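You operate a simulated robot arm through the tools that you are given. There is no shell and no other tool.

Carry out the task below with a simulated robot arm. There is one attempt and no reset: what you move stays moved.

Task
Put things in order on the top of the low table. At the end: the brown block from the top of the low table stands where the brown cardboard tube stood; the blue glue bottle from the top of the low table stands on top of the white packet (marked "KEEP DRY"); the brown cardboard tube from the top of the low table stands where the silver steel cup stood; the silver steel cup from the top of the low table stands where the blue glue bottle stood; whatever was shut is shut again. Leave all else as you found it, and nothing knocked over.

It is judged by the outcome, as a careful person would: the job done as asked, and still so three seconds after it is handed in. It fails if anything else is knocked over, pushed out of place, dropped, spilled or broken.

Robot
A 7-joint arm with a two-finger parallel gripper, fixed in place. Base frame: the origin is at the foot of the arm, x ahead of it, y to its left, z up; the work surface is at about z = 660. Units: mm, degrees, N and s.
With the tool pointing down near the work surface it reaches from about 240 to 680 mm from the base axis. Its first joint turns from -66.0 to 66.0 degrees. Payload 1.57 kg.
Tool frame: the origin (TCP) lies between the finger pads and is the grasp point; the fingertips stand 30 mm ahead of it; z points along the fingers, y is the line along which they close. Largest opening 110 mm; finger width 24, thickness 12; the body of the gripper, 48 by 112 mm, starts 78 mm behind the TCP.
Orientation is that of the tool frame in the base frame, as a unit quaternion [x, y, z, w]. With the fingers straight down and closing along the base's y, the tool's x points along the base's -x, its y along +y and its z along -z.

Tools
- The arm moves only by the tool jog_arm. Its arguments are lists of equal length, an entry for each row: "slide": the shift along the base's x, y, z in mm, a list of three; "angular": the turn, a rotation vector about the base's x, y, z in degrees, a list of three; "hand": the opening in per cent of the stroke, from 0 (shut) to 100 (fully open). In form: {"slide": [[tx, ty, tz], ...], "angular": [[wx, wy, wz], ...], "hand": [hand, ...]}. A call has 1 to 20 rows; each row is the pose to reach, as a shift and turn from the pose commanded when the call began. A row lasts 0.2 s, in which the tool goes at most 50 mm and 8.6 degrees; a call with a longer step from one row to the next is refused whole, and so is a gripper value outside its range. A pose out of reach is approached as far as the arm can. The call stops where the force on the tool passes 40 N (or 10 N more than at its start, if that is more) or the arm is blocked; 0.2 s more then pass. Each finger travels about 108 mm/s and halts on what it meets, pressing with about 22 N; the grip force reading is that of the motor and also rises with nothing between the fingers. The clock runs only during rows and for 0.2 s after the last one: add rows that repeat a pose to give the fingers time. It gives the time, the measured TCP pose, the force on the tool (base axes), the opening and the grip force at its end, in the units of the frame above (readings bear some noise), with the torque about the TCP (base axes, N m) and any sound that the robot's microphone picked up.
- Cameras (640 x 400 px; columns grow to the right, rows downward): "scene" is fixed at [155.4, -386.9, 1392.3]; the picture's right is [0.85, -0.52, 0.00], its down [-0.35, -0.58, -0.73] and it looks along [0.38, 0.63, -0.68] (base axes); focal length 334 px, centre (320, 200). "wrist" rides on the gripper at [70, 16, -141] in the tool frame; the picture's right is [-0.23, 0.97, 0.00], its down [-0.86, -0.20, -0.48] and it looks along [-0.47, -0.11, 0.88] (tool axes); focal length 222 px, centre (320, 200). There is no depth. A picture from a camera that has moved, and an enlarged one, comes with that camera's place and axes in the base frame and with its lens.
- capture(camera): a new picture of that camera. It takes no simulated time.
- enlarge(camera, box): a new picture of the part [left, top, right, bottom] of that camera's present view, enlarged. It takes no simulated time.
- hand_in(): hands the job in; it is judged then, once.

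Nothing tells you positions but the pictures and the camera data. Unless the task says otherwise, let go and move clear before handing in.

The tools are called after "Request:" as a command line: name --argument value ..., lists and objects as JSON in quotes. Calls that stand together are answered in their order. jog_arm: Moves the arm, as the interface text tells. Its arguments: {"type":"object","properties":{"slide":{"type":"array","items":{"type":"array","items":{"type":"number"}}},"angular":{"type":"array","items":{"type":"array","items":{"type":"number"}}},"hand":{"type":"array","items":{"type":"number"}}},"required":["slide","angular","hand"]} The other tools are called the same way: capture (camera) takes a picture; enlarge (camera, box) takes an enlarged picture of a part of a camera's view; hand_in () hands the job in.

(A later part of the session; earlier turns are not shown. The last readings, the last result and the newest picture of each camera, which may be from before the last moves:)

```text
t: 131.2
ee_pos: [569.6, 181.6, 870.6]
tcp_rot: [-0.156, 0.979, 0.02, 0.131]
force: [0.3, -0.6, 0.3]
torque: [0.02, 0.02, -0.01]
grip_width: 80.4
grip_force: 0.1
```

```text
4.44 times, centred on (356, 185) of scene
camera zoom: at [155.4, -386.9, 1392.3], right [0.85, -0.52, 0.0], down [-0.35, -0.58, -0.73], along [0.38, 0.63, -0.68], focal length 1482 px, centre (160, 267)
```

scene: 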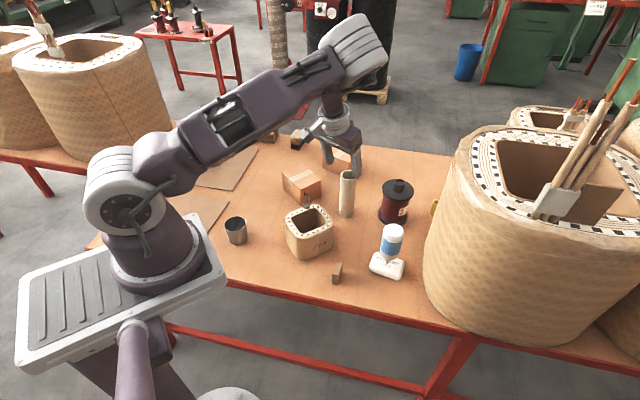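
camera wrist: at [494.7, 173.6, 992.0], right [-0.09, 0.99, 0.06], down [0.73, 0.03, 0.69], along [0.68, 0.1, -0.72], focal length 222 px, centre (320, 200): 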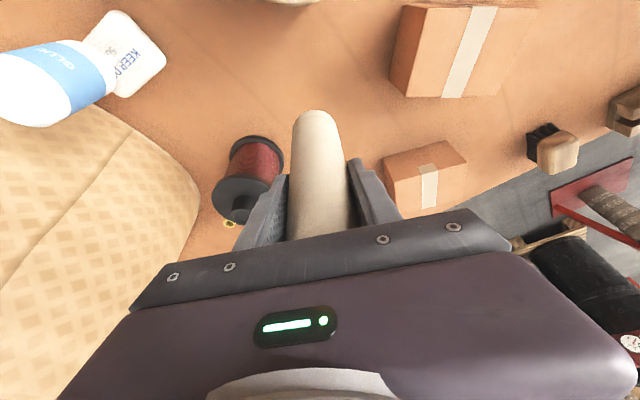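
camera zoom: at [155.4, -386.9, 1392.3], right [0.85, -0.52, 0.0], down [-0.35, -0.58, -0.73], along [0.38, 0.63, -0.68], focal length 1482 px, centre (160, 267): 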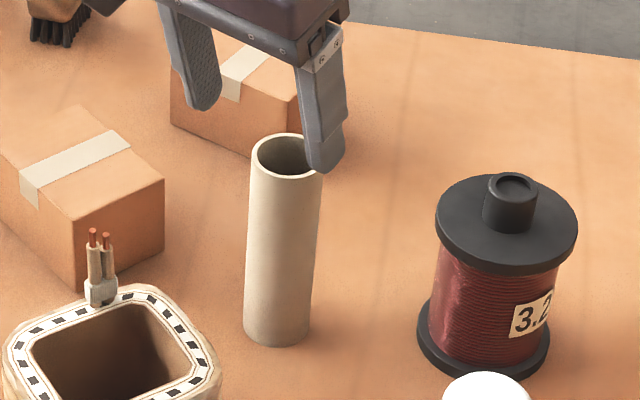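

The tube stands at the cup's old place. Now the block: I'll look at it closely for its exact size and pose.

Request:
enlarge --camera "scene" --box '[316, 250, 360, 294]'

Request:
enlarge --camera "scene" --box '[366, 215, 426, 290]'

Request:
enlarge --camera "scene" --box '[205, 205, 265, 255]'

```text
9.09 times, centred on (338, 272) of scene
camera zoom: at [155.4, -386.9, 1392.3], right [0.85, -0.52, 0.0], down [-0.35, -0.58, -0.73], along [0.38, 0.63, -0.68], focal length 3031 px, centre (156, -454)
```

zoom: 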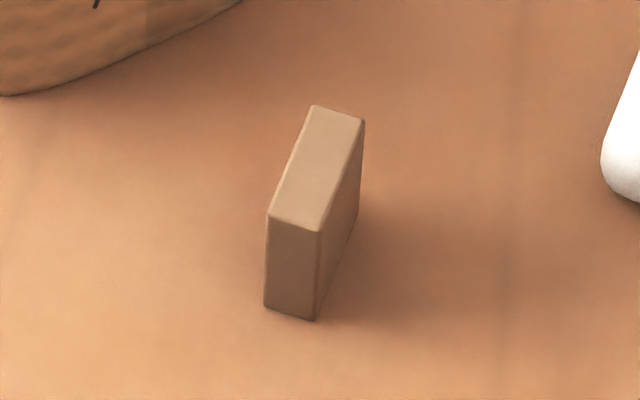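

```text
5.33 times, centred on (396, 252) of scene
camera zoom: at [155.4, -386.9, 1392.3], right [0.85, -0.52, 0.0], down [-0.35, -0.58, -0.73], along [0.38, 0.63, -0.68], focal length 1778 px, centre (-85, -80)
```

zoom: 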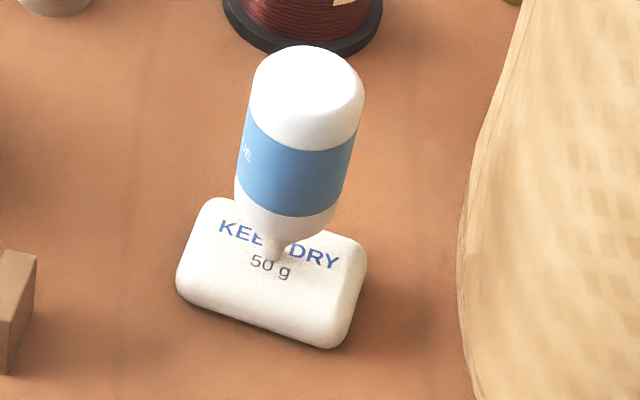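

```text
8.00 times, centred on (235, 230) of scene
camera zoom: at [155.4, -386.9, 1392.3], right [0.85, -0.52, 0.0], down [-0.35, -0.58, -0.73], along [0.38, 0.63, -0.68], focal length 2668 px, centre (1000, -40)
```

zoom: 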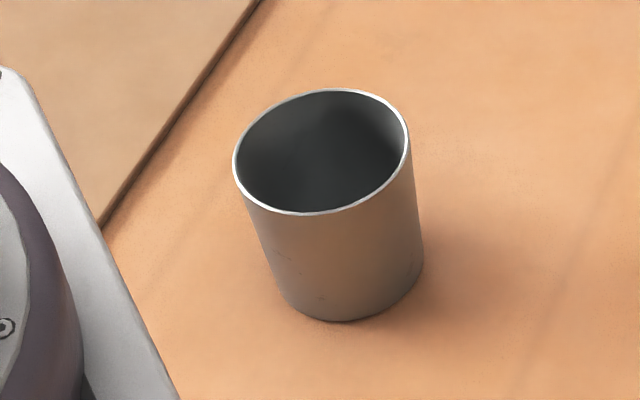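

Block: about 38 × 14.4 mm and 43 mm tall, centred near (447, 9), long side at about 38°. Bottle and cup still stand. I'll first level the tool, then go above the block.

Request:
jog_arm --slide '[[-3, -3, 10], [-8, -8, 20], [-15, -15, 30], [-15, -15, 30]]' --angular '[[-1.53, 4.77, 0], [-3.07, 9.53, 0], [-4.6, 14.3, 0], [-4.6, 14.3, 0]]' --hand '[73, 73, 73, 73]'

Request:
jog_arm --slide '[[-12, -17, 0], [-27, -38, 0], [-42, -60, 0], [-57, -82, 0], [-72, -104, 0], [-85, -128, -10], [-95, -146, -30], [-103, -160, -60], [-103, -160, -80], [-103, -160, -80]]' --angular '[[0, 0, 2], [0, 0, 4.5], [0, 0, 7], [0, 0, 9.5], [0, 0, 12], [0, 0, 15], [0, 0, 18], [0, 0, 20.6], [0, 0, 20.6], [0, 0, 20.6]]' --hand '[60, 50, 45, 45, 45, 45, 45, 45, 45, 45]'

Request:
capture --camera "wrist"

Request:
capture --camera "scene"

```text
t: 132.2
ee_pos: [552.8, 166.6, 900.2]
tcp_rot: [-0.157, 0.988, 0.0, 0.001]
force: [0.2, -0.1, 0.4]
torque: [-0.03, 0.0, 0.02]
grip_width: 80.3
grip_force: 0.0
```

```text
t: 134.4
ee_pos: [451.3, 6.5, 820.0]
tcp_rot: [-0.331, 0.944, 0.0, 0.001]
force: [-0.8, 0.4, -0.4]
torque: [0.0, -0.01, 0.01]
grip_width: 49.5
grip_force: 0.1
```

```text
taken
camera wrist: at [386.6, -25.1, 961.5], right [-0.43, 0.9, 0.0], down [0.79, 0.38, 0.48], along [0.43, 0.21, -0.88], focal length 222 px, centre (320, 200)
```

wrist: 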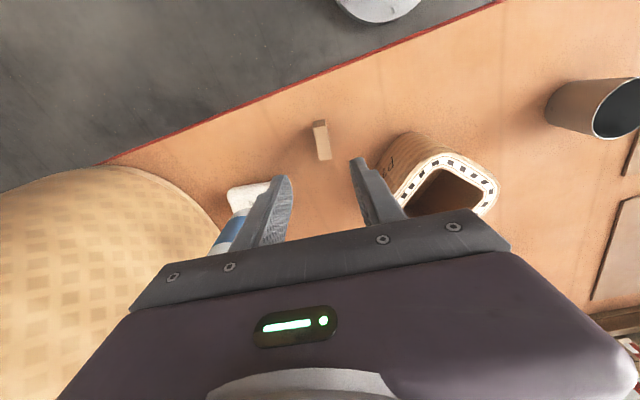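

```text
taken
```

scene: 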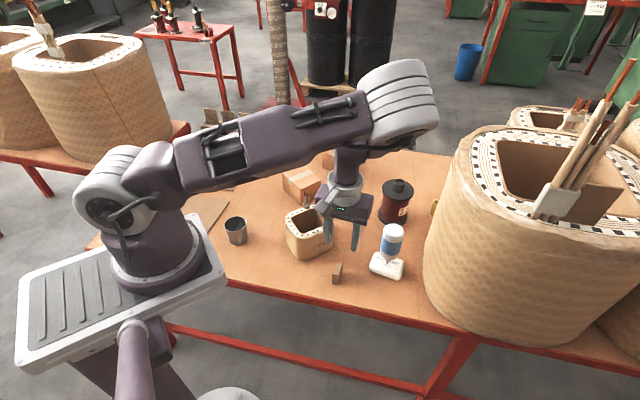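

Request:
enlarge --camera "wrist" --box '[288, 105, 352, 175]'

Request:
enlarge --camera "wrist" --box '[230, 90, 422, 240]'

```text
5.71 times, centred on (320, 140) of wrist
camera zoom: at [386.6, -25.1, 961.5], right [-0.43, 0.9, 0.0], down [0.79, 0.38, 0.48], along [0.43, 0.21, -0.88], focal length 1269 px, centre (320, 543)
```

zoom: 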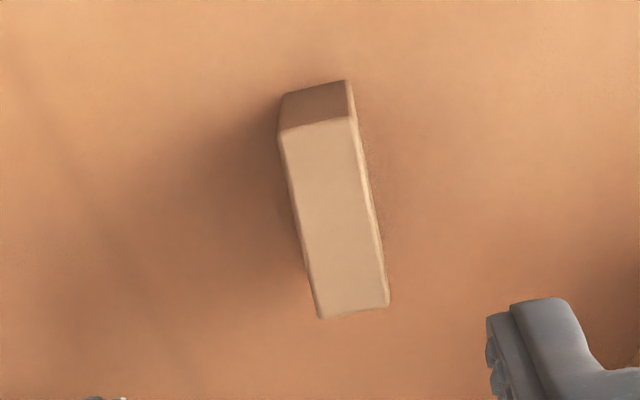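

```text
2.67 times, centred on (326, 165) of wrist
camera zoom: at [386.6, -25.1, 961.5], right [-0.43, 0.9, 0.0], down [0.79, 0.38, 0.48], along [0.43, 0.21, -0.88], focal length 592 px, centre (304, 293)
```

zoom: 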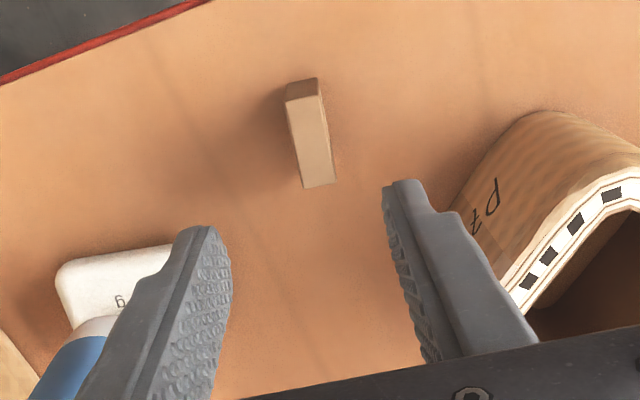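

Wrist view: block centre (445, 6.5), long side at 36.9°. I'll turn to match and lean the tool 28° outward along the block's length, still high above it.

Request:
jog_arm --slide '[[-3, -1, 0], [-6, -2, 0], [-9, -3, 0], [-12.8, -4.4, 0], [-12.8, -4.4, 0]]' --angular '[[4.2, -5.6, -0.5], [8.4, -11.2, -1], [12.6, -16.8, -1.5], [16.8, -22.4, -1.8], [16.8, -22.4, -1.8]]' --hand '[40, 36, 33, 33, 33]'

Request:
capture --camera "wrist"

Request:
capture --camera "scene"

```text
t: 135.6
ee_pos: [438.8, 1.8, 821.9]
tcp_rot: [-0.305, 0.921, 0.072, 0.232]
force: [0.4, 0.1, -0.6]
torque: [-0.01, 0.03, 0.01]
grip_width: 36.3
grip_force: 0.1
```

```text
taken
camera wrist: at [325.6, -61.1, 912.6], right [-0.42, 0.9, 0.1], down [0.54, 0.16, 0.83], along [0.73, 0.4, -0.55], focal length 222 px, centre (320, 200)
```

wrist: 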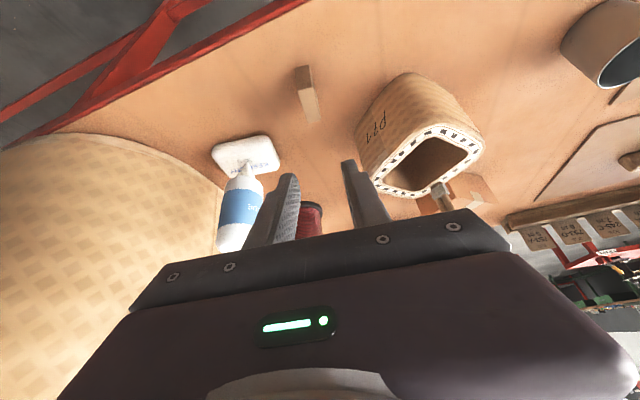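

```text
taken
```

scene: 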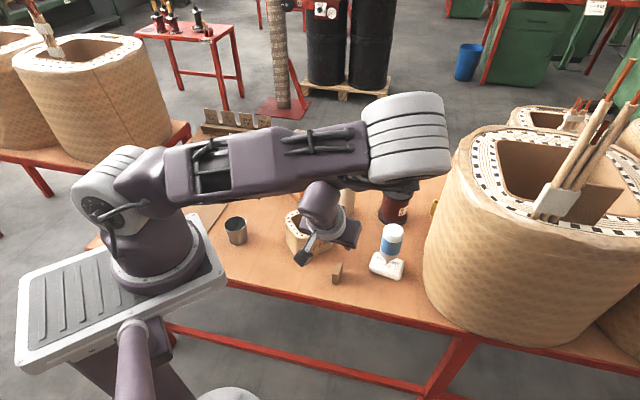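

The leaned pose is reachable. Checking lateral alignment with the block.

Request:
enlarge --camera "wrist" --box '[276, 55, 340, 130]'

Request:
enlarge --camera "scene" --box '[280, 190, 376, 290]'

```text
5.33 times, centred on (308, 92) of wrist
camera zoom: at [325.6, -61.1, 912.6], right [-0.42, 0.9, 0.1], down [0.54, 0.16, 0.83], along [0.73, 0.4, -0.55], focal length 1185 px, centre (384, 773)
```

zoom: 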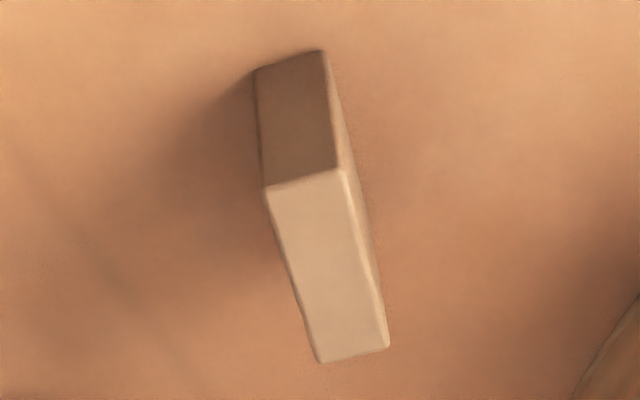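

```text
4.00 times, centred on (328, 240) of scene
camera zoom: at [155.4, -386.9, 1392.3], right [0.85, -0.52, 0.0], down [-0.35, -0.58, -0.73], along [0.38, 0.63, -0.68], focal length 1334 px, centre (288, 40)
```

zoom: 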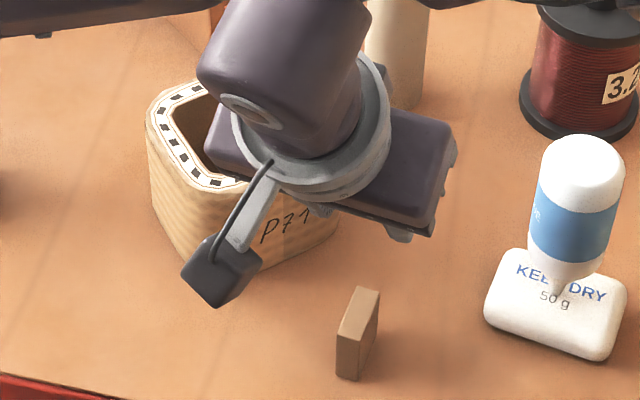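

Aligned within half a millimetre laterally. Descending with the leaned tool around the block.

Request:
jog_arm --slide '[[0, 0, -20], [0, 0, -40], [0, 0, -60], [0, 0, -80], [0, 0, -95], [0, 0, -108], [0, 0, -118], [0, 0, -123], [0, 0, -123]]' --angular '[[0, 0, 0], [0, 0, 0], [0, 0, 0], [0, 0, 0], [0, 0, 0], [0, 0, 0], [0, 0, 0], [0, 0, 0], [0, 0, 0]]' --hand '[33, 33, 33, 33, 33, 33, 33, 33, 33]'

Request:
enlarge --camera "wrist" --box '[230, 80, 410, 230]'

Request:
enlarge --camera "scene" --box '[280, 210, 376, 300]'

```text
t: 137.6
ee_pos: [438.9, 3.2, 698.0]
tcp_rot: [-0.306, 0.92, 0.073, 0.233]
force: [-0.1, 0.0, -0.1]
torque: [-0.01, 0.02, 0.03]
grip_width: 36.3
grip_force: 0.1
```

```text
2.67 times, centred on (320, 155) of wrist
camera zoom: at [325.7, -61.0, 789.2], right [-0.42, 0.9, 0.1], down [0.54, 0.16, 0.83], along [0.73, 0.4, -0.55], focal length 592 px, centre (320, 320)
```

zoom: 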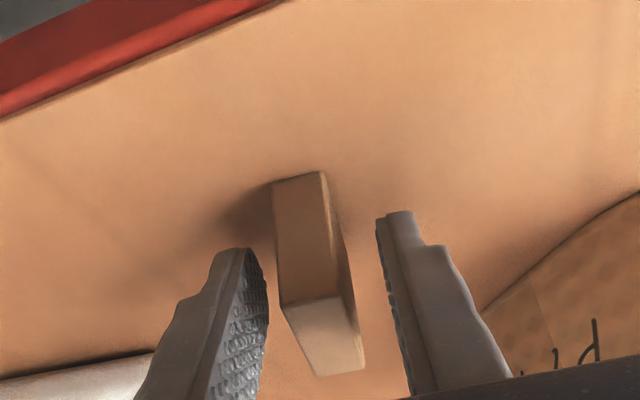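

```text
4.44 times, centred on (328, 255) of scene
camera zoom: at [155.4, -386.9, 1392.3], right [0.85, -0.52, 0.0], down [-0.35, -0.58, -0.73], along [0.38, 0.63, -0.68], focal length 1482 px, centre (284, -44)
```

zoom: 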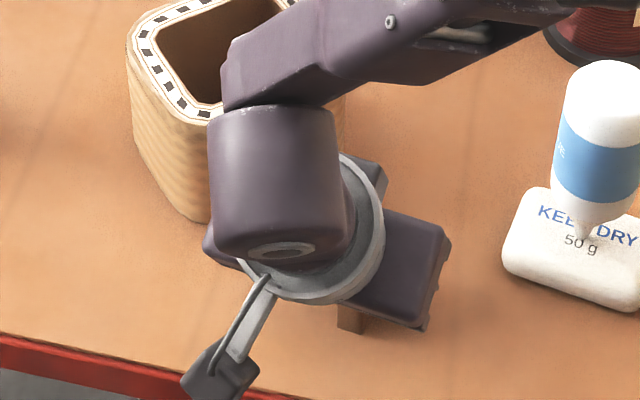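

Request:
jog_arm --slide '[[0, 0, 0], [0, 0, 0], [0, 0, 0], [0, 0, 0], [0, 0, 0], [0, 0, 0], [0, 0, 0], [0, 0, 0], [0, 0, 0], [0, 0, 0]]' --angular '[[0, 0, 0], [0, 0, 0], [0, 0, 0], [0, 0, 0], [0, 0, 0], [0, 0, 0], [0, 0, 0], [0, 0, 0], [0, 0, 0], [0, 0, 0]]' --hand '[28, 24, 20, 17, 15, 13, 10, 6, 3, 3]'

Request:
enlarge --camera "wrist" --box '[230, 80, 410, 230]'

```text
t: 139.8
ee_pos: [438.2, 2.2, 697.3]
tcp_rot: [-0.307, 0.92, 0.073, 0.232]
force: [0.3, 0.2, 0.7]
torque: [0.02, 0.0, 0.02]
grip_width: 15.3
grip_force: 22.1
```

```text
2.67 times, centred on (320, 155) of wrist
camera zoom: at [325.7, -61.1, 789.4], right [-0.42, 0.9, 0.1], down [0.54, 0.16, 0.83], along [0.73, 0.4, -0.55], focal length 592 px, centre (320, 320)
```

zoom: 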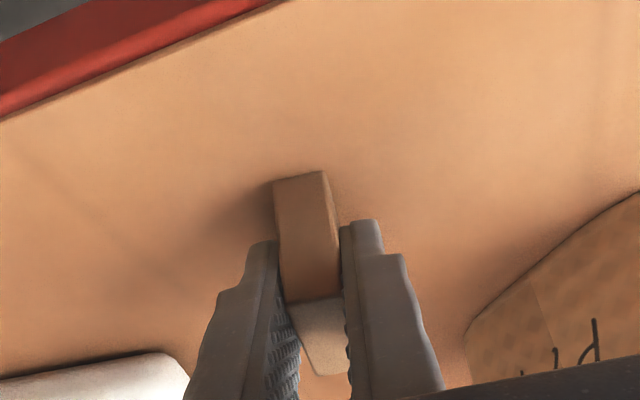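

The block is gripped. Lifting, then carrying it high over to the tube's old place, keeping the same lean.

Request:
jog_arm --slide '[[0, 0, 2], [0, 0, 8], [0, 0, 20], [0, 0, 40], [0, 0, 65], [0, 0, 90], [0, 0, 115], [0, 0, 140], [0, 0, 155], [0, 0, 155]]' --angular '[[0, 0, 0], [0, 0, 0], [0, 0, 0], [0, 0, 0], [0, 0, 0], [0, 0, 0], [0, 0, 0], [0, 0, 0], [0, 0, 0], [0, 0, 0]]' --hand '[3, 3, 3, 3, 3, 3, 3, 3, 3, 3]'

Request:
capture --camera "scene"

Request:
enlarge --camera "wrist" --box '[230, 80, 410, 230]'

```text
t: 142.0
ee_pos: [437.7, 2.0, 852.3]
tcp_rot: [-0.307, 0.92, 0.074, 0.231]
force: [-0.1, -0.3, 0.2]
torque: [0.01, -0.01, 0.0]
grip_width: 14.8
grip_force: 22.7
```

```text
taken
```

scene: 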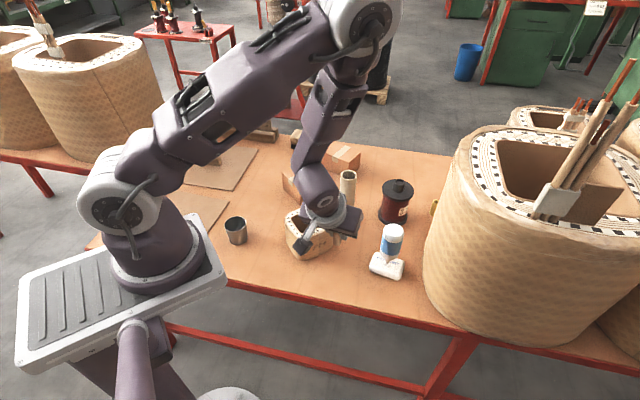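

```text
2.67 times, centred on (320, 155) of wrist
camera zoom: at [325.2, -61.1, 944.4], right [-0.42, 0.9, 0.1], down [0.54, 0.16, 0.83], along [0.73, 0.4, -0.55], focal length 592 px, centre (320, 320)
```

zoom: 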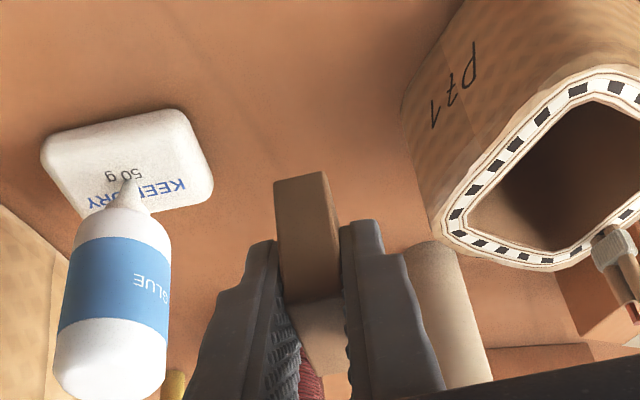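

Request:
jog_arm --slide '[[1, 36, 3], [2, 72, 5], [3.5, 108, 5], [5, 144, 5], [6, 180, 5], [7.5, 216, 5], [8.5, 252, 5], [10, 288, 5], [11, 324, 5], [12.5, 360, 5], [13.5, 396, 5], [15, 432, 5], [16, 465, 5], [16, 465, 5]]' --angular '[[0, 0, 0.8], [0, 0, 1.5], [0, 0, 2.2], [0, 0, 3], [0, 0, 3.7], [0, 0, 4.5], [0, 0, 5.2], [0, 0, 6], [0, 0, 6.7], [0, 0, 7.5], [0, 0, 8.2], [0, 0, 9], [0, 0, 9.3], [0, 0, 9.3]]' --hand '[3, 3, 3, 3, 3, 3, 3, 3, 3, 3, 3, 3, 3, 3]'

Request:
capture --camera "scene"

Request:
capture --camera "wrist"

```text
t: 145.0
ee_pos: [453.3, 421.2, 858.9]
tcp_rot: [-0.378, 0.893, 0.092, 0.227]
force: [-0.6, 0.3, -1.5]
torque: [-0.02, 0.01, 0.02]
grip_width: 15.0
grip_force: 21.7
out of reach, approached as far as the arm can: row 12, 13, 14
```

```text
taken
```

scene: 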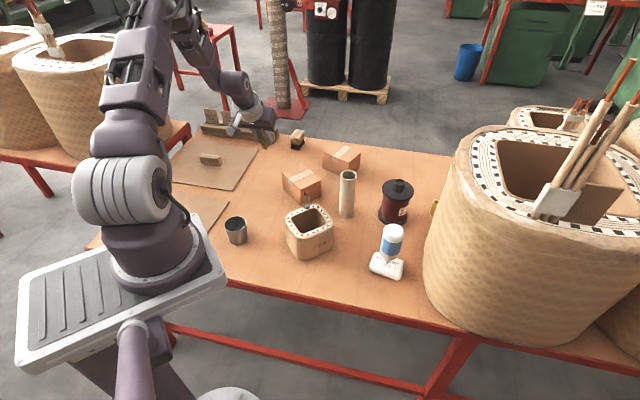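

```text
taken
camera wrist: at [352.2, 340.1, 950.2], right [-0.56, 0.82, 0.1], down [0.51, 0.24, 0.83], along [0.66, 0.51, -0.55], focal length 222 px, centre (320, 200)
```

wrist: 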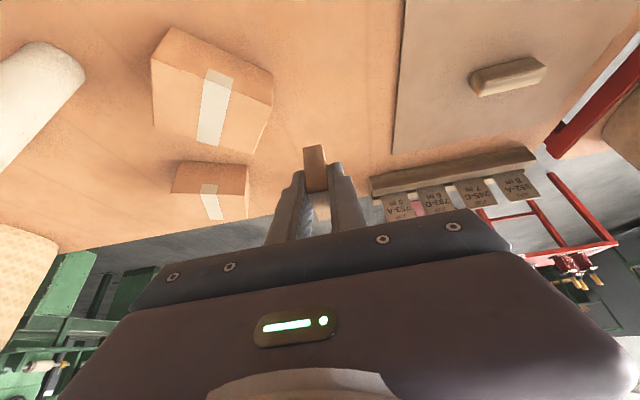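

This posture runs into a joint limit before the target. I'll retreat inward and level the tool to get back the stretched posture that reached the tube, then extend outward again.

Request:
jog_arm --slide '[[-22, -22, 5], [-48, -46, 10], [-74, -70, 15], [-100, -95, 15], [-130, -124, 15], [-155, -146, 15], [-155, -146, 15], [-155, -146, 15]]' --angular '[[-3.4, 3.3, 0], [-6.7, 6.6, 0], [-10, 9.9, 0], [-13.4, 13.2, 0], [-16.8, 16.6, 0], [-20.1, 19.9, 0], [-20.1, 19.9, 0], [-20.1, 19.9, 0]]' --hand '[3, 3, 3, 3, 3, 3, 3, 3]'

Request:
capture --camera "scene"

```text
t: 146.8
ee_pos: [298.8, 274.4, 874.3]
tcp_rot: [-0.391, 0.92, -0.001, -0.001]
force: [-0.2, -0.5, -0.3]
torque: [0.0, 0.0, 0.01]
grip_width: 15.0
grip_force: 21.8
```

```text
taken
```

scene: 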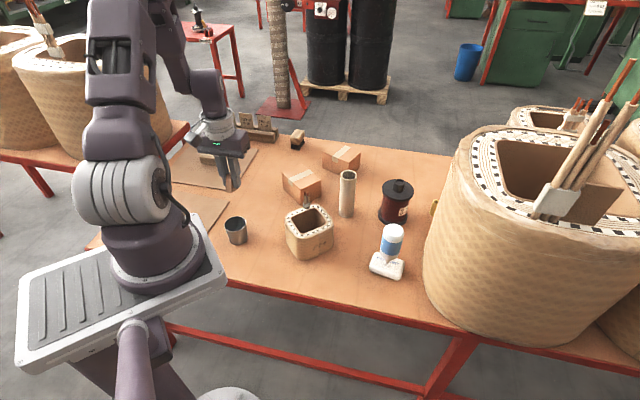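

The elbow has swung to the left side. I'll go back over the table's right half, where the good posture came from.

Request:
jog_arm --slide '[[32, -18, 8], [64, -36, 16], [96, -54, 24], [128, -72, 26], [160, -90, 26], [192, -108, 26], [225, -126, 26], [250, -145, 26], [250, -145, 26]]' --angular '[[0, 0, -5], [0, 0, -10], [0, 0, -15], [0, 0, -20], [0, 0, -25], [0, 0, -31], [0, 0, -38], [0, 0, -46], [0, 0, -46]]' --hand '[3, 3, 3, 3, 3, 3, 3, 3, 3]'

Request:
capture --camera "scene"

```text
t: 148.8
ee_pos: [549.1, 129.0, 898.3]
tcp_rot: [0.0, 1.0, -0.001, -0.001]
force: [-0.3, 0.2, -0.4]
torque: [0.0, -0.01, 0.02]
grip_width: 15.3
grip_force: 22.2
```

```text
taken
```

scene: 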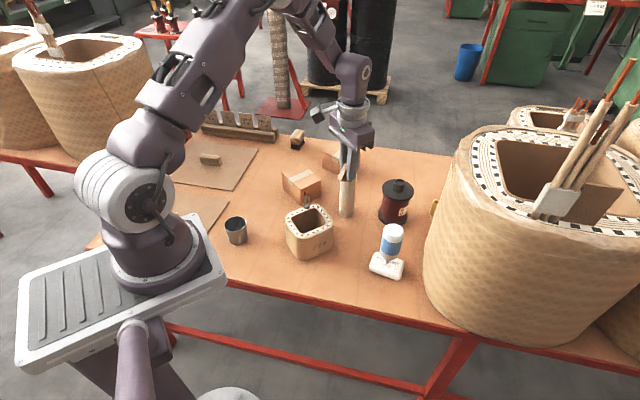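

Now I'll try to switch the elbow posture over a free spot near (375, 50), the way it happened earlier, by descending there.

Request:
jog_arm --slide '[[-35, -16, 0], [-70, -32, 0], [-105, -48, 0], [-140, -64, 0], [-174, -79, 0], [-174, -79, -20], [-174, -79, -40], [-174, -79, -60], [-174, -79, -80], [-174, -79, -100], [-174, -79, -120], [-174, -79, -135], [-174, -79, -135], [-174, -79, -135]]' --angular '[[0, 0, 2], [0, 0, 4], [0, 0, 6], [0, 0, 8], [0, 0, 10], [0, 0, 10], [0, 0, 10], [0, 0, 10], [0, 0, 10], [0, 0, 10], [0, 0, 10], [0, 0, 10], [0, 0, 10], [0, 0, 10]]' --hand '[3, 3, 3, 3, 3, 3, 3, 3, 3, 3, 3, 3, 3, 3]'

Request:
capture --camera "scene"

```text
t: 151.8
ee_pos: [374.5, 50.2, 763.3]
tcp_rot: [-0.088, 0.996, 0.0, -0.001]
force: [-0.3, -0.5, -0.1]
torque: [-0.04, 0.04, 0.02]
grip_width: 15.1
grip_force: 22.0
```

```text
taken
```

scene: 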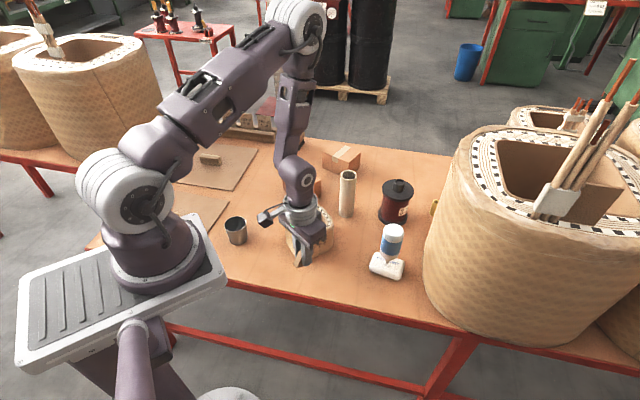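

Request:
jog_arm --slide '[[0, 5, 25], [0, 15, 50], [-3, 35, 75], [-8, 65, 90], [-15, 97, 95], [-25, 130, 95], [-38, 162, 95], [-52, 192, 95], [-68, 220, 95], [-68, 220, 95]]' --angular '[[0, 0, 2], [0, 0, 4], [0, 0, 8], [0, 0, 12], [0, 0, 17], [0, 0, 22], [0, 0, 27], [0, 0, 32], [0, 0, 36], [0, 0, 36]]' --hand '[3, 3, 3, 3, 3, 3, 3, 3, 3, 3]'

Request:
capture --camera "scene"

```text
t: 154.0
ee_pos: [306.9, 271.5, 857.9]
tcp_rot: [-0.392, 0.92, -0.001, 0.0]
force: [0.2, 0.5, -0.8]
torque: [-0.01, 0.01, 0.04]
grip_width: 15.2
grip_force: 22.2
```

```text
taken
```

scene: 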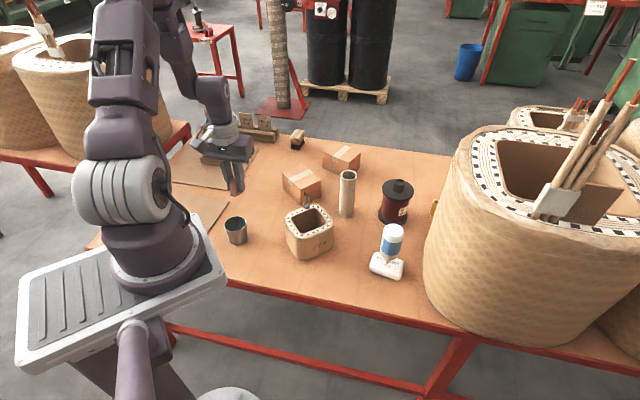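

I'm still with the elbow left, but a nearly stretched arm doesn't depend on that. I'll extend outward with the tool vertical, and lean only when low and stretched, as with the tube.

Request:
jog_arm --slide '[[30, 26, 2], [60, 53, 4], [92, 82, 5], [112, 110, 5], [125, 135, 5], [134, 160, 5], [137, 180, 5], [137, 180, 5]]' --angular '[[0, 0, 0], [0, 0, 0], [0, 0, 0], [0, 0, 0], [0, 0, 0], [0, 0, 0], [0, 0, 0], [0, 0, 0]]' --hand '[3, 3, 3, 3, 3, 3, 3, 3]'

Request:
capture --camera "scene"

```text
t: 155.8
ee_pos: [444.4, 451.1, 864.0]
tcp_rot: [-0.391, 0.92, -0.001, -0.001]
force: [0.1, -0.4, 0.0]
torque: [0.01, 0.03, -0.01]
grip_width: 14.9
grip_force: 21.5
```

```text
taken
```

scene: 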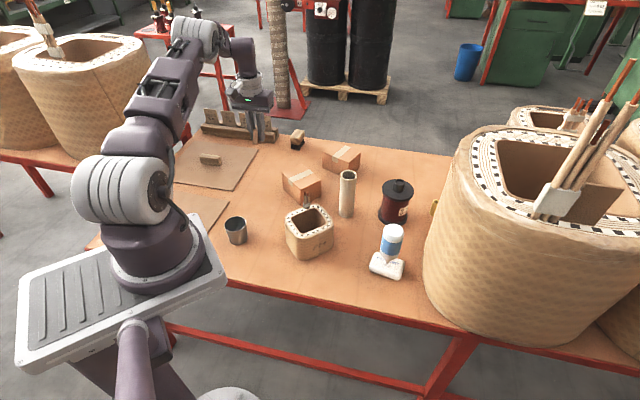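

That works. Descending to z≈770 here with the tool vertical.

Request:
jog_arm --slide '[[-1, 0, -20], [-2, 0, -40], [-3, -1, -60], [-4, -1, -80], [-5, -2, -94], [-5, -2, -94]]' --angular '[[0, 0, 0], [0, 0, 0], [0, 0, 0], [0, 0, 0], [0, 0, 0], [0, 0, 0]]' --hand '[3, 3, 3, 3, 3, 3]'

Request:
capture --camera "scene"

```text
t: 157.2
ee_pos: [438.8, 449.1, 769.4]
tcp_rot: [-0.392, 0.92, -0.002, 0.0]
force: [-0.8, 0.5, -0.8]
torque: [-0.03, 0.0, 0.04]
grip_width: 15.4
grip_force: 21.6
```

```text
taken
```

scene: 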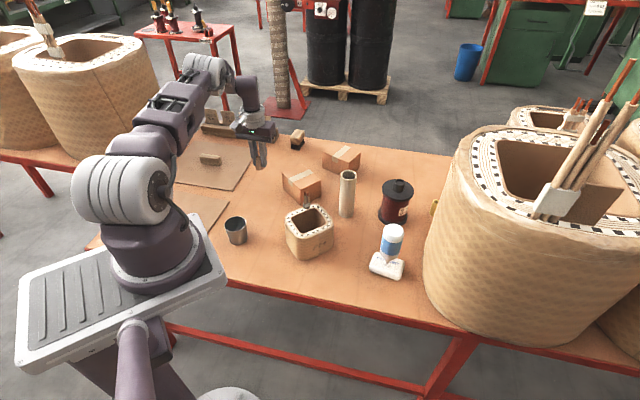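

Request:
jog_arm --slide '[[5, 5.5, -5], [10, 11, -10], [15, 16.5, -15], [20, 22, -20], [25, 27, -25], [29, 32, -30], [29, 32, -30], [29, 32, -30]]' --angular '[[4.07, -3.91, 0], [8.13, -7.8, 0], [12.2, -11.7, 0], [16.3, -15.6, 0], [20.34, -19.54, 0], [20.34, -19.54, 0], [20.34, -19.54, 0], [20.34, -19.54, 0]]' --hand '[3, 3, 3, 3, 3, 3, 3, 3]'

Request:
capture --camera "wrist"

Request:
capture --camera "scene"

```text
t: 159.0
ee_pos: [461.5, 474.1, 748.1]
tcp_rot: [-0.382, 0.898, 0.086, 0.202]
force: [0.2, 0.4, -1.0]
torque: [-0.01, -0.01, 0.03]
grip_width: 15.1
grip_force: 21.5
out of reach, approached as far as the arm can: row 5, 6, 7, 8
```

```text
taken
camera wrist: at [364.2, 395.3, 845.6], right [-0.56, 0.82, 0.1], down [0.54, 0.27, 0.8], along [0.63, 0.5, -0.6], focal length 222 px, centre (320, 200)
```

wrist: 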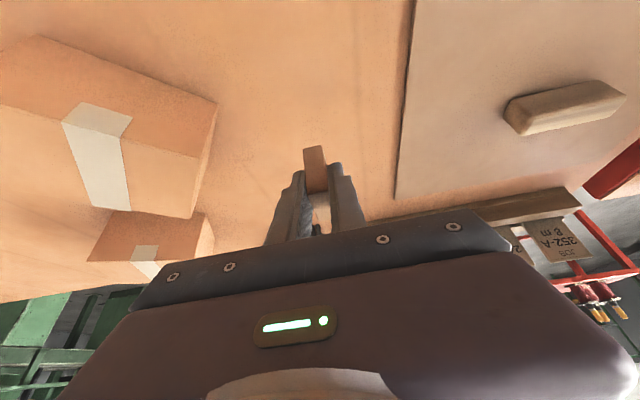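

```text
taken
```

scene: 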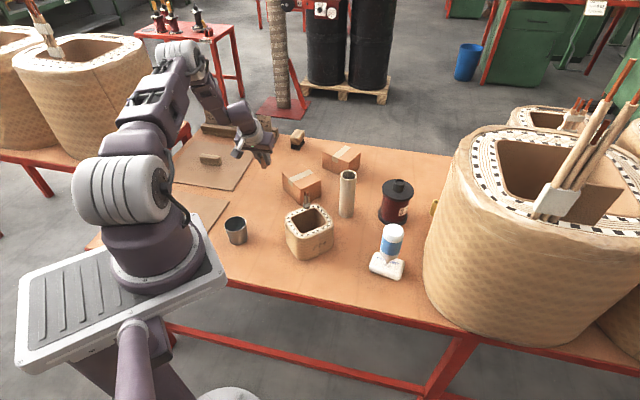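

Again short by a few degrees, presumably the same joint limit; lower down the arm is straighter, so I'll descend first and finish the lean there.

Request:
jog_arm --slide '[[0, 0, -8], [0, 0, -16], [0, 0, -24], [0, 0, -32], [0, 0, -32]]' --angular '[[0, 0, 0], [0, 0, 0], [0, 0, 0], [0, 0, 0], [0, 0, 0]]' --hand '[3, 3, 3, 3, 3]'

Request:
enlarge --camera "scene" --box '[210, 100, 322, 200]'

```text
t: 160.2
ee_pos: [461.4, 473.2, 747.3]
tcp_rot: [-0.382, 0.898, 0.085, 0.201]
force: [0.0, 0.1, 0.2]
torque: [-0.01, -0.03, 0.01]
grip_width: 15.0
grip_force: 22.1
out of reach, approached as far as the arm can: row 1, 2, 3, 4, 5
```

```text
4.00 times, centred on (266, 150) of scene
camera zoom: at [155.4, -386.9, 1392.3], right [0.85, -0.52, 0.0], down [-0.35, -0.58, -0.73], along [0.38, 0.63, -0.68], focal length 1334 px, centre (536, 400)
```

zoom: 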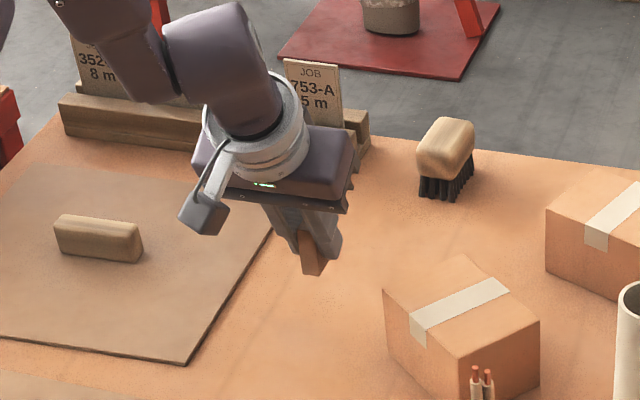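

I'll retrace: level the tool, go up and inward, and try the posture switch by descending at a free spot near (330, 307).

Request:
jog_arm --slide '[[-5, -5, 5], [-10, -11, 10], [-15, -16, 15], [-20, -22, 20], [-24, -25, 40], [-26, -30, 65], [-30, -36, 90], [-40, -50, 110], [-60, -75, 118], [-80, -100, 120], [-100, -125, 120], [-120, -150, 120], [-131, -166, 120], [-131, -166, 120]]' --angular '[[-4.5, 4.4, 0], [-9.1, 8.75, 0], [-13.7, 13.1, 0], [-18.2, 17.5, 0], [-18.2, 17.5, 0], [-18.2, 17.5, 0], [-18.2, 17.5, 0], [-18.2, 17.5, 0], [-18.2, 17.5, 0], [-18.2, 17.5, 0], [-18.2, 17.5, 0], [-18.2, 17.5, 0], [-18.2, 17.5, 0], [-18.2, 17.5, 0]]' --hand '[3, 3, 3, 3, 3, 3, 3, 3, 3, 3, 3, 3, 3, 3]'

Request:
jog_arm --slide '[[0, 0, -15], [0, 0, -30], [0, 0, -45], [0, 0, -60], [0, 0, -75], [0, 0, -90], [0, 0, -105], [0, 0, -120], [0, 0, -130], [0, 0, -130], [0, 0, -130]]' --angular '[[0, 0, 0], [0, 0, 0], [0, 0, 0], [0, 0, 0], [0, 0, 0], [0, 0, 0], [0, 0, 0], [0, 0, 0], [0, 0, 0], [0, 0, 0], [0, 0, 0]]' --hand '[3, 3, 3, 3, 3, 3, 3, 3, 3, 3, 3]'

Request:
capture --camera "scene"

```text
t: 163.2
ee_pos: [329.8, 306.5, 867.9]
tcp_rot: [-0.391, 0.92, 0.01, 0.023]
force: [-0.4, 0.2, -0.1]
torque: [0.04, -0.03, -0.02]
grip_width: 14.9
grip_force: 22.6
```

```text
t: 165.6
ee_pos: [330.2, 307.0, 737.4]
tcp_rot: [-0.391, 0.92, 0.008, 0.022]
force: [0.5, -0.7, -1.2]
torque: [-0.02, 0.02, -0.01]
grip_width: 15.1
grip_force: 22.1
```

```text
taken
```

scene: 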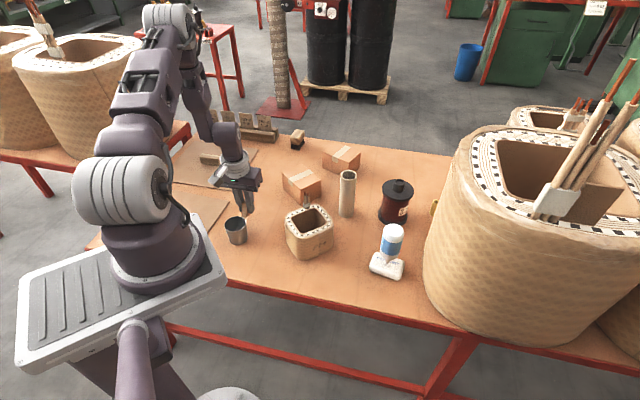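

I think this posture simply has different wrist limits: tool-down reach is good now, but a strong outward lean is not. So the cleanest is to set the block upright on free table here, regrasp it with the tool vertical, and then place it. Checking that the 28° lean is feasible at this spot.

Request:
jog_arm --slide '[[0, 0, 8], [0, 0, 16], [0, 0, 22], [0, 0, 25], [0, 0, 25]]' --angular '[[4.6, -4.4, 0], [9.2, -8.85, 0], [13.8, -13.3, 0], [18.4, -17.7, 0], [18.4, -17.7, 0]]' --hand '[3, 3, 3, 3, 3]'

Request:
capture --camera "scene"

Request:
capture --camera "wrist"

```text
t: 166.8
ee_pos: [330.2, 307.3, 762.7]
tcp_rot: [-0.38, 0.892, 0.095, 0.225]
force: [-0.1, -0.4, -0.5]
torque: [0.02, -0.02, 0.01]
grip_width: 14.8
grip_force: 21.9
```

```text
taken
```

scene: 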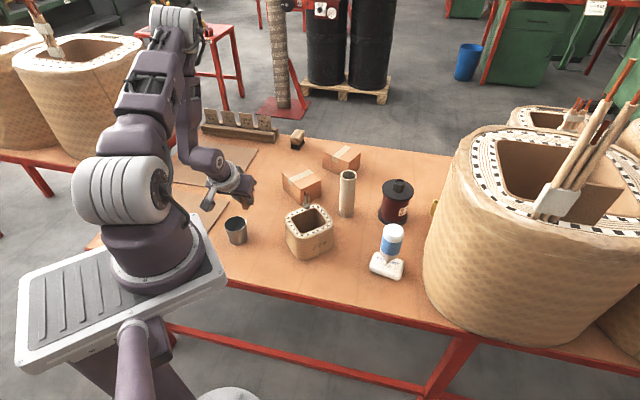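

```text
taken
camera wrist: at [228.8, 225.2, 853.8], right [-0.56, 0.82, 0.11], down [0.51, 0.24, 0.83], along [0.65, 0.52, -0.55], focal length 222 px, centre (320, 200)
```

wrist: 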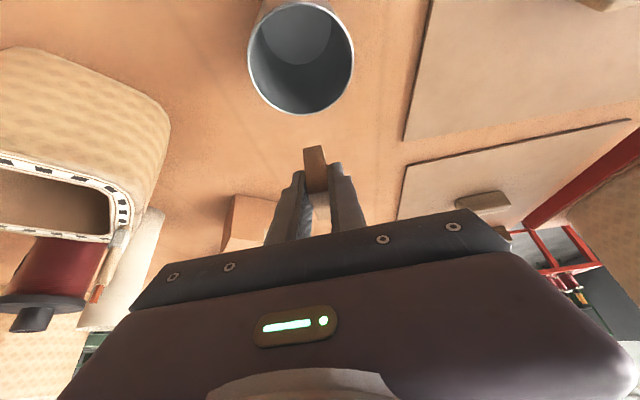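

Feasible here. I'll move slightly outward from the cup, to about (352, 330), and set the block down.

Request:
jog_arm --slide '[[7, 7, 0], [15, 16, -5], [22, 23, -15], [22, 23, -30], [22, 23, -45], [22, 23, -55], [22, 23, -60], [22, 23, -60]]' --angular '[[0, 0, 0], [0, 0, 0], [0, 0, 0], [0, 0, 0], [0, 0, 0], [0, 0, 0], [0, 0, 0], [0, 0, 0]]' --hand '[3, 3, 3, 3, 3, 3, 3, 3]'

Request:
enlarge --camera "scene" --box '[190, 140, 302, 240]'

Request:
enlarge --camera "wrist" --box '[230, 80, 410, 230]'

```text
t: 168.6
ee_pos: [351.9, 330.7, 703.3]
tcp_rot: [-0.38, 0.892, 0.095, 0.226]
force: [-0.2, 0.5, 0.3]
torque: [0.0, -0.02, 0.0]
grip_width: 15.1
grip_force: 22.5
```

```text
4.00 times, centred on (246, 190) of scene
camera zoom: at [155.4, -386.9, 1392.3], right [0.85, -0.52, 0.0], down [-0.35, -0.58, -0.73], along [0.38, 0.63, -0.68], focal length 1334 px, centre (616, 240)
```

zoom: 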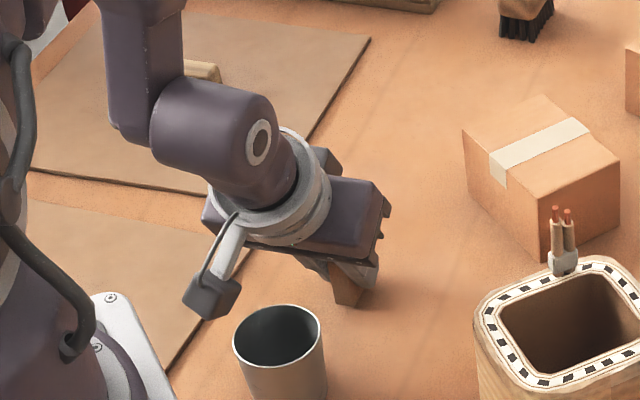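

```text
2.67 times, centred on (320, 155) of wrist
camera zoom: at [251.3, 248.9, 793.9], right [-0.56, 0.82, 0.11], down [0.51, 0.24, 0.83], along [0.65, 0.52, -0.55], focal length 592 px, centre (320, 320)
```

zoom: 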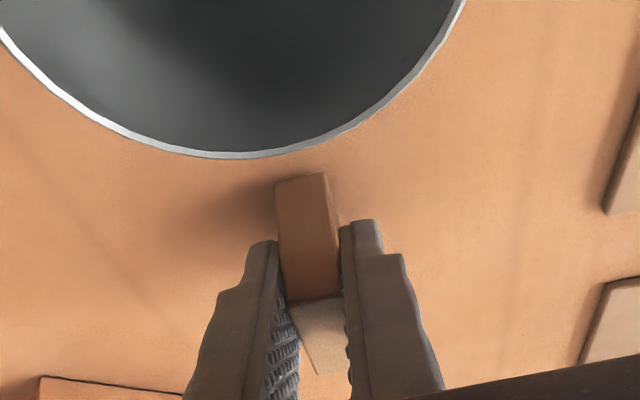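

Request:
jog_arm --slide '[[0, 0, -2], [0, 0, -4], [0, 0, -4.5], [0, 0, -4.5]]' --angular '[[0, 0, 0], [0, 0, 0], [0, 0, 0], [0, 0, 0]]' --hand '[3, 3, 3, 3]'

Request:
jog_arm --slide '[[0, 0, -0.6], [0, 0, -1.2], [0, 0, -1.2]]' --angular '[[0, 0, 0], [0, 0, 0], [0, 0, 0]]' --hand '[3, 3, 3]'

```text
t: 169.6
ee_pos: [351.6, 331.8, 699.1]
tcp_rot: [-0.379, 0.892, 0.094, 0.226]
force: [-1.5, -1.0, 5.6]
torque: [-0.01, 0.01, 0.02]
grip_width: 15.0
grip_force: 21.5
```

```text
t: 170.4
ee_pos: [351.8, 330.9, 698.6]
tcp_rot: [-0.379, 0.892, 0.096, 0.228]
force: [-1.6, -1.2, 26.2]
torque: [0.11, -0.07, 0.01]
grip_width: 15.3
grip_force: 21.8
```

The block touches the table. Relieving and releasing it gently.

Request:
jog_arm --slide '[[0, 0, 0.6], [0, 0, 1.0], [0, 0, 1.0], [0, 0, 1.0], [0, 0, 1.0], [0, 0, 1.0], [0, 0, 1.0], [0, 0, 1.0], [0, 0, 1.0], [0, 0, 1.0], [0, 0, 1.0], [0, 0, 1.0]]' --angular '[[0, 0, 0], [0, 0, 0], [0, 0, 0], [0, 0, 0], [0, 0, 0], [0, 0, 0], [0, 0, 0], [0, 0, 0], [0, 0, 0], [0, 0, 0], [0, 0, 0], [0, 0, 0]]' --hand '[3, 3, 8, 11, 13, 14.5, 16, 19, 23, 28, 33, 33]'

Request:
enlarge --camera "wrist" --box '[230, 80, 410, 230]'

Request:
enlarge --camera "scene" --box '[190, 140, 302, 240]'

```text
t: 173.0
ee_pos: [352.2, 331.5, 698.1]
tcp_rot: [-0.38, 0.892, 0.096, 0.226]
force: [-0.9, 0.4, -0.1]
torque: [-0.03, 0.0, 0.02]
grip_width: 36.3
grip_force: 0.0
```

```text
2.67 times, centred on (320, 155) of wrist
camera zoom: at [251.4, 248.4, 789.4], right [-0.56, 0.82, 0.11], down [0.51, 0.24, 0.83], along [0.65, 0.52, -0.55], focal length 592 px, centre (320, 320)
```

zoom: 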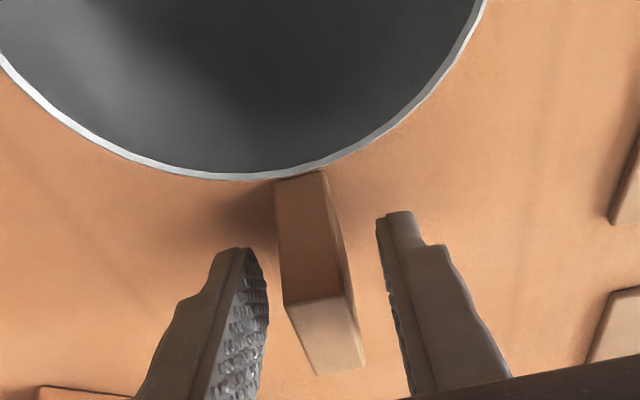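

```text
4.00 times, centred on (246, 190) of scene
camera zoom: at [155.4, -386.9, 1392.3], right [0.85, -0.52, 0.0], down [-0.35, -0.58, -0.73], along [0.38, 0.63, -0.68], focal length 1334 px, centre (616, 240)
```

zoom: 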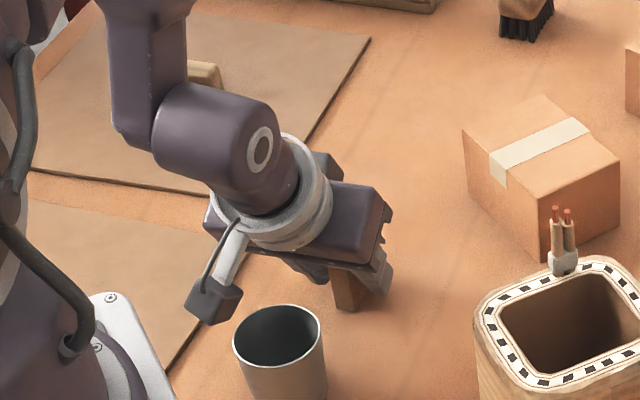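

The block stands upright on its own. Now, with the fingers still straddling it without contact, I'll turn the tool back to only 8° of lean.

Request:
jog_arm --slide '[[0.3, 0.3, 1], [0.8, 0.8, 1.5], [1.2, 1.2, 1.0], [1.4, 1.5, 0], [1.4, 1.5, 0]]' --angular '[[-3.66, 3.5, 0], [-7.3, 7, 0], [-11, 10.5, 0], [-14.64, 14.06, 0], [-14.64, 14.06, 0]]' --hand '[33, 33, 33, 33, 33]'

Request:
enlarge --camera "wrist" --box '[230, 80, 410, 230]'

Request:
enlarge --camera "scene" --box '[190, 140, 302, 240]'

```text
t: 174.2
ee_pos: [353.9, 332.3, 698.3]
tcp_rot: [-0.391, 0.918, 0.027, 0.064]
force: [0.2, 0.4, 1.1]
torque: [0.0, 0.02, -0.01]
grip_width: 36.4
grip_force: 0.0
```

```text
2.67 times, centred on (320, 155) of wrist
camera zoom: at [280.1, 278.4, 828.1], right [-0.55, 0.84, 0.03], down [0.68, 0.42, 0.59], along [0.48, 0.34, -0.8], focal length 592 px, centre (320, 320)
```

zoom: 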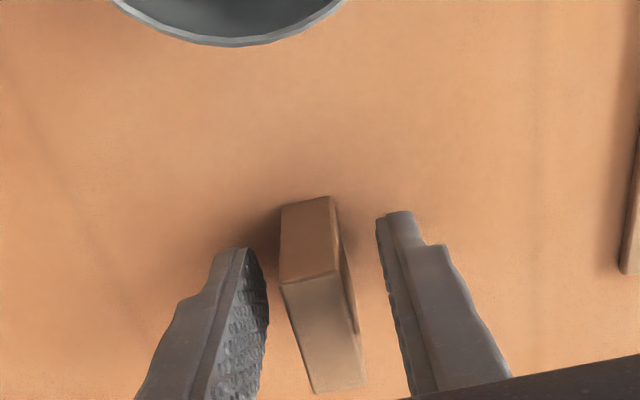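

```text
4.00 times, centred on (246, 190) of scene
camera zoom: at [155.4, -386.9, 1392.3], right [0.85, -0.52, 0.0], down [-0.35, -0.58, -0.73], along [0.38, 0.63, -0.68], focal length 1334 px, centre (616, 240)
```

zoom: 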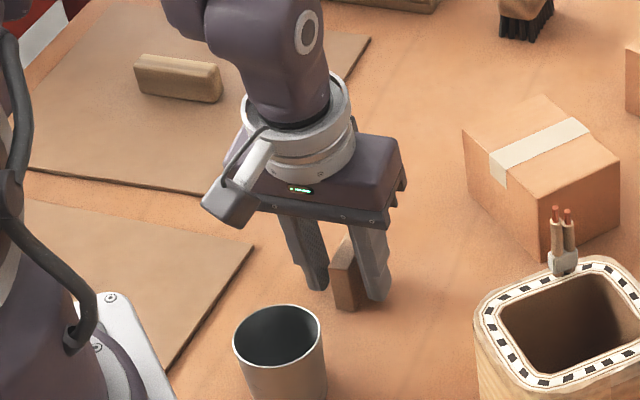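

Still centred and upright. Closing again.

Request:
jog_arm --slide '[[0, 0, 0], [0, 0, 0], [0, 0, 0], [0, 0, 0], [0, 0, 0], [0, 0, 0], [0, 0, 0], [0, 0, 0], [0, 0, 0], [0, 0, 0]]' --angular '[[0, 0, 0], [0, 0, 0], [0, 0, 0], [0, 0, 0], [0, 0, 0], [0, 0, 0], [0, 0, 0], [0, 0, 0], [0, 0, 0], [0, 0, 0]]' --hand '[28, 24, 20, 17, 15, 13, 10, 6, 3, 3]'

Request:
jog_arm --slide '[[0, 0, 2], [0, 0, 6], [0, 0, 14], [0, 0, 30], [0, 0, 50], [0, 0, 70], [0, 0, 85], [0, 0, 85]]' --angular '[[0, 0, 0], [0, 0, 0], [0, 0, 0], [0, 0, 0], [0, 0, 0], [0, 0, 0], [0, 0, 0], [0, 0, 0]]' --hand '[3, 3, 3, 3, 3, 3, 3, 3]'

Request:
capture --camera "scene"

Request:
enlarge --camera "wrist" --box '[230, 80, 410, 230]'

```text
t: 176.4
ee_pos: [352.9, 331.9, 699.0]
tcp_rot: [-0.391, 0.918, 0.027, 0.064]
force: [0.5, 0.6, 0.2]
torque: [-0.01, 0.02, 0.01]
grip_width: 15.0
grip_force: 21.7
```

```text
t: 178.2
ee_pos: [352.7, 332.0, 782.0]
tcp_rot: [-0.391, 0.918, 0.027, 0.066]
force: [0.0, -0.3, -0.3]
torque: [0.01, -0.02, 0.01]
grip_width: 15.1
grip_force: 21.6
```

```text
taken
```

scene: 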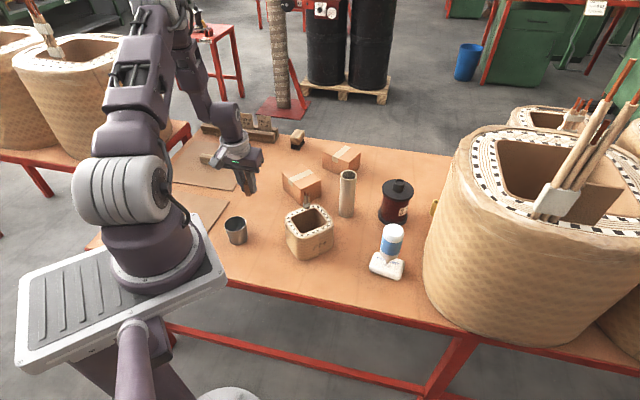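

```text
2.67 times, centred on (320, 155) of wrist
camera zoom: at [280.1, 278.9, 913.5], right [-0.55, 0.84, 0.03], down [0.68, 0.42, 0.59], along [0.48, 0.35, -0.8], focal length 592 px, centre (320, 320)
```

zoom: 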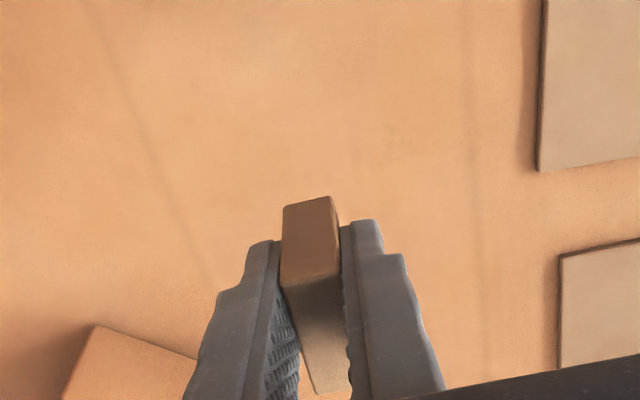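

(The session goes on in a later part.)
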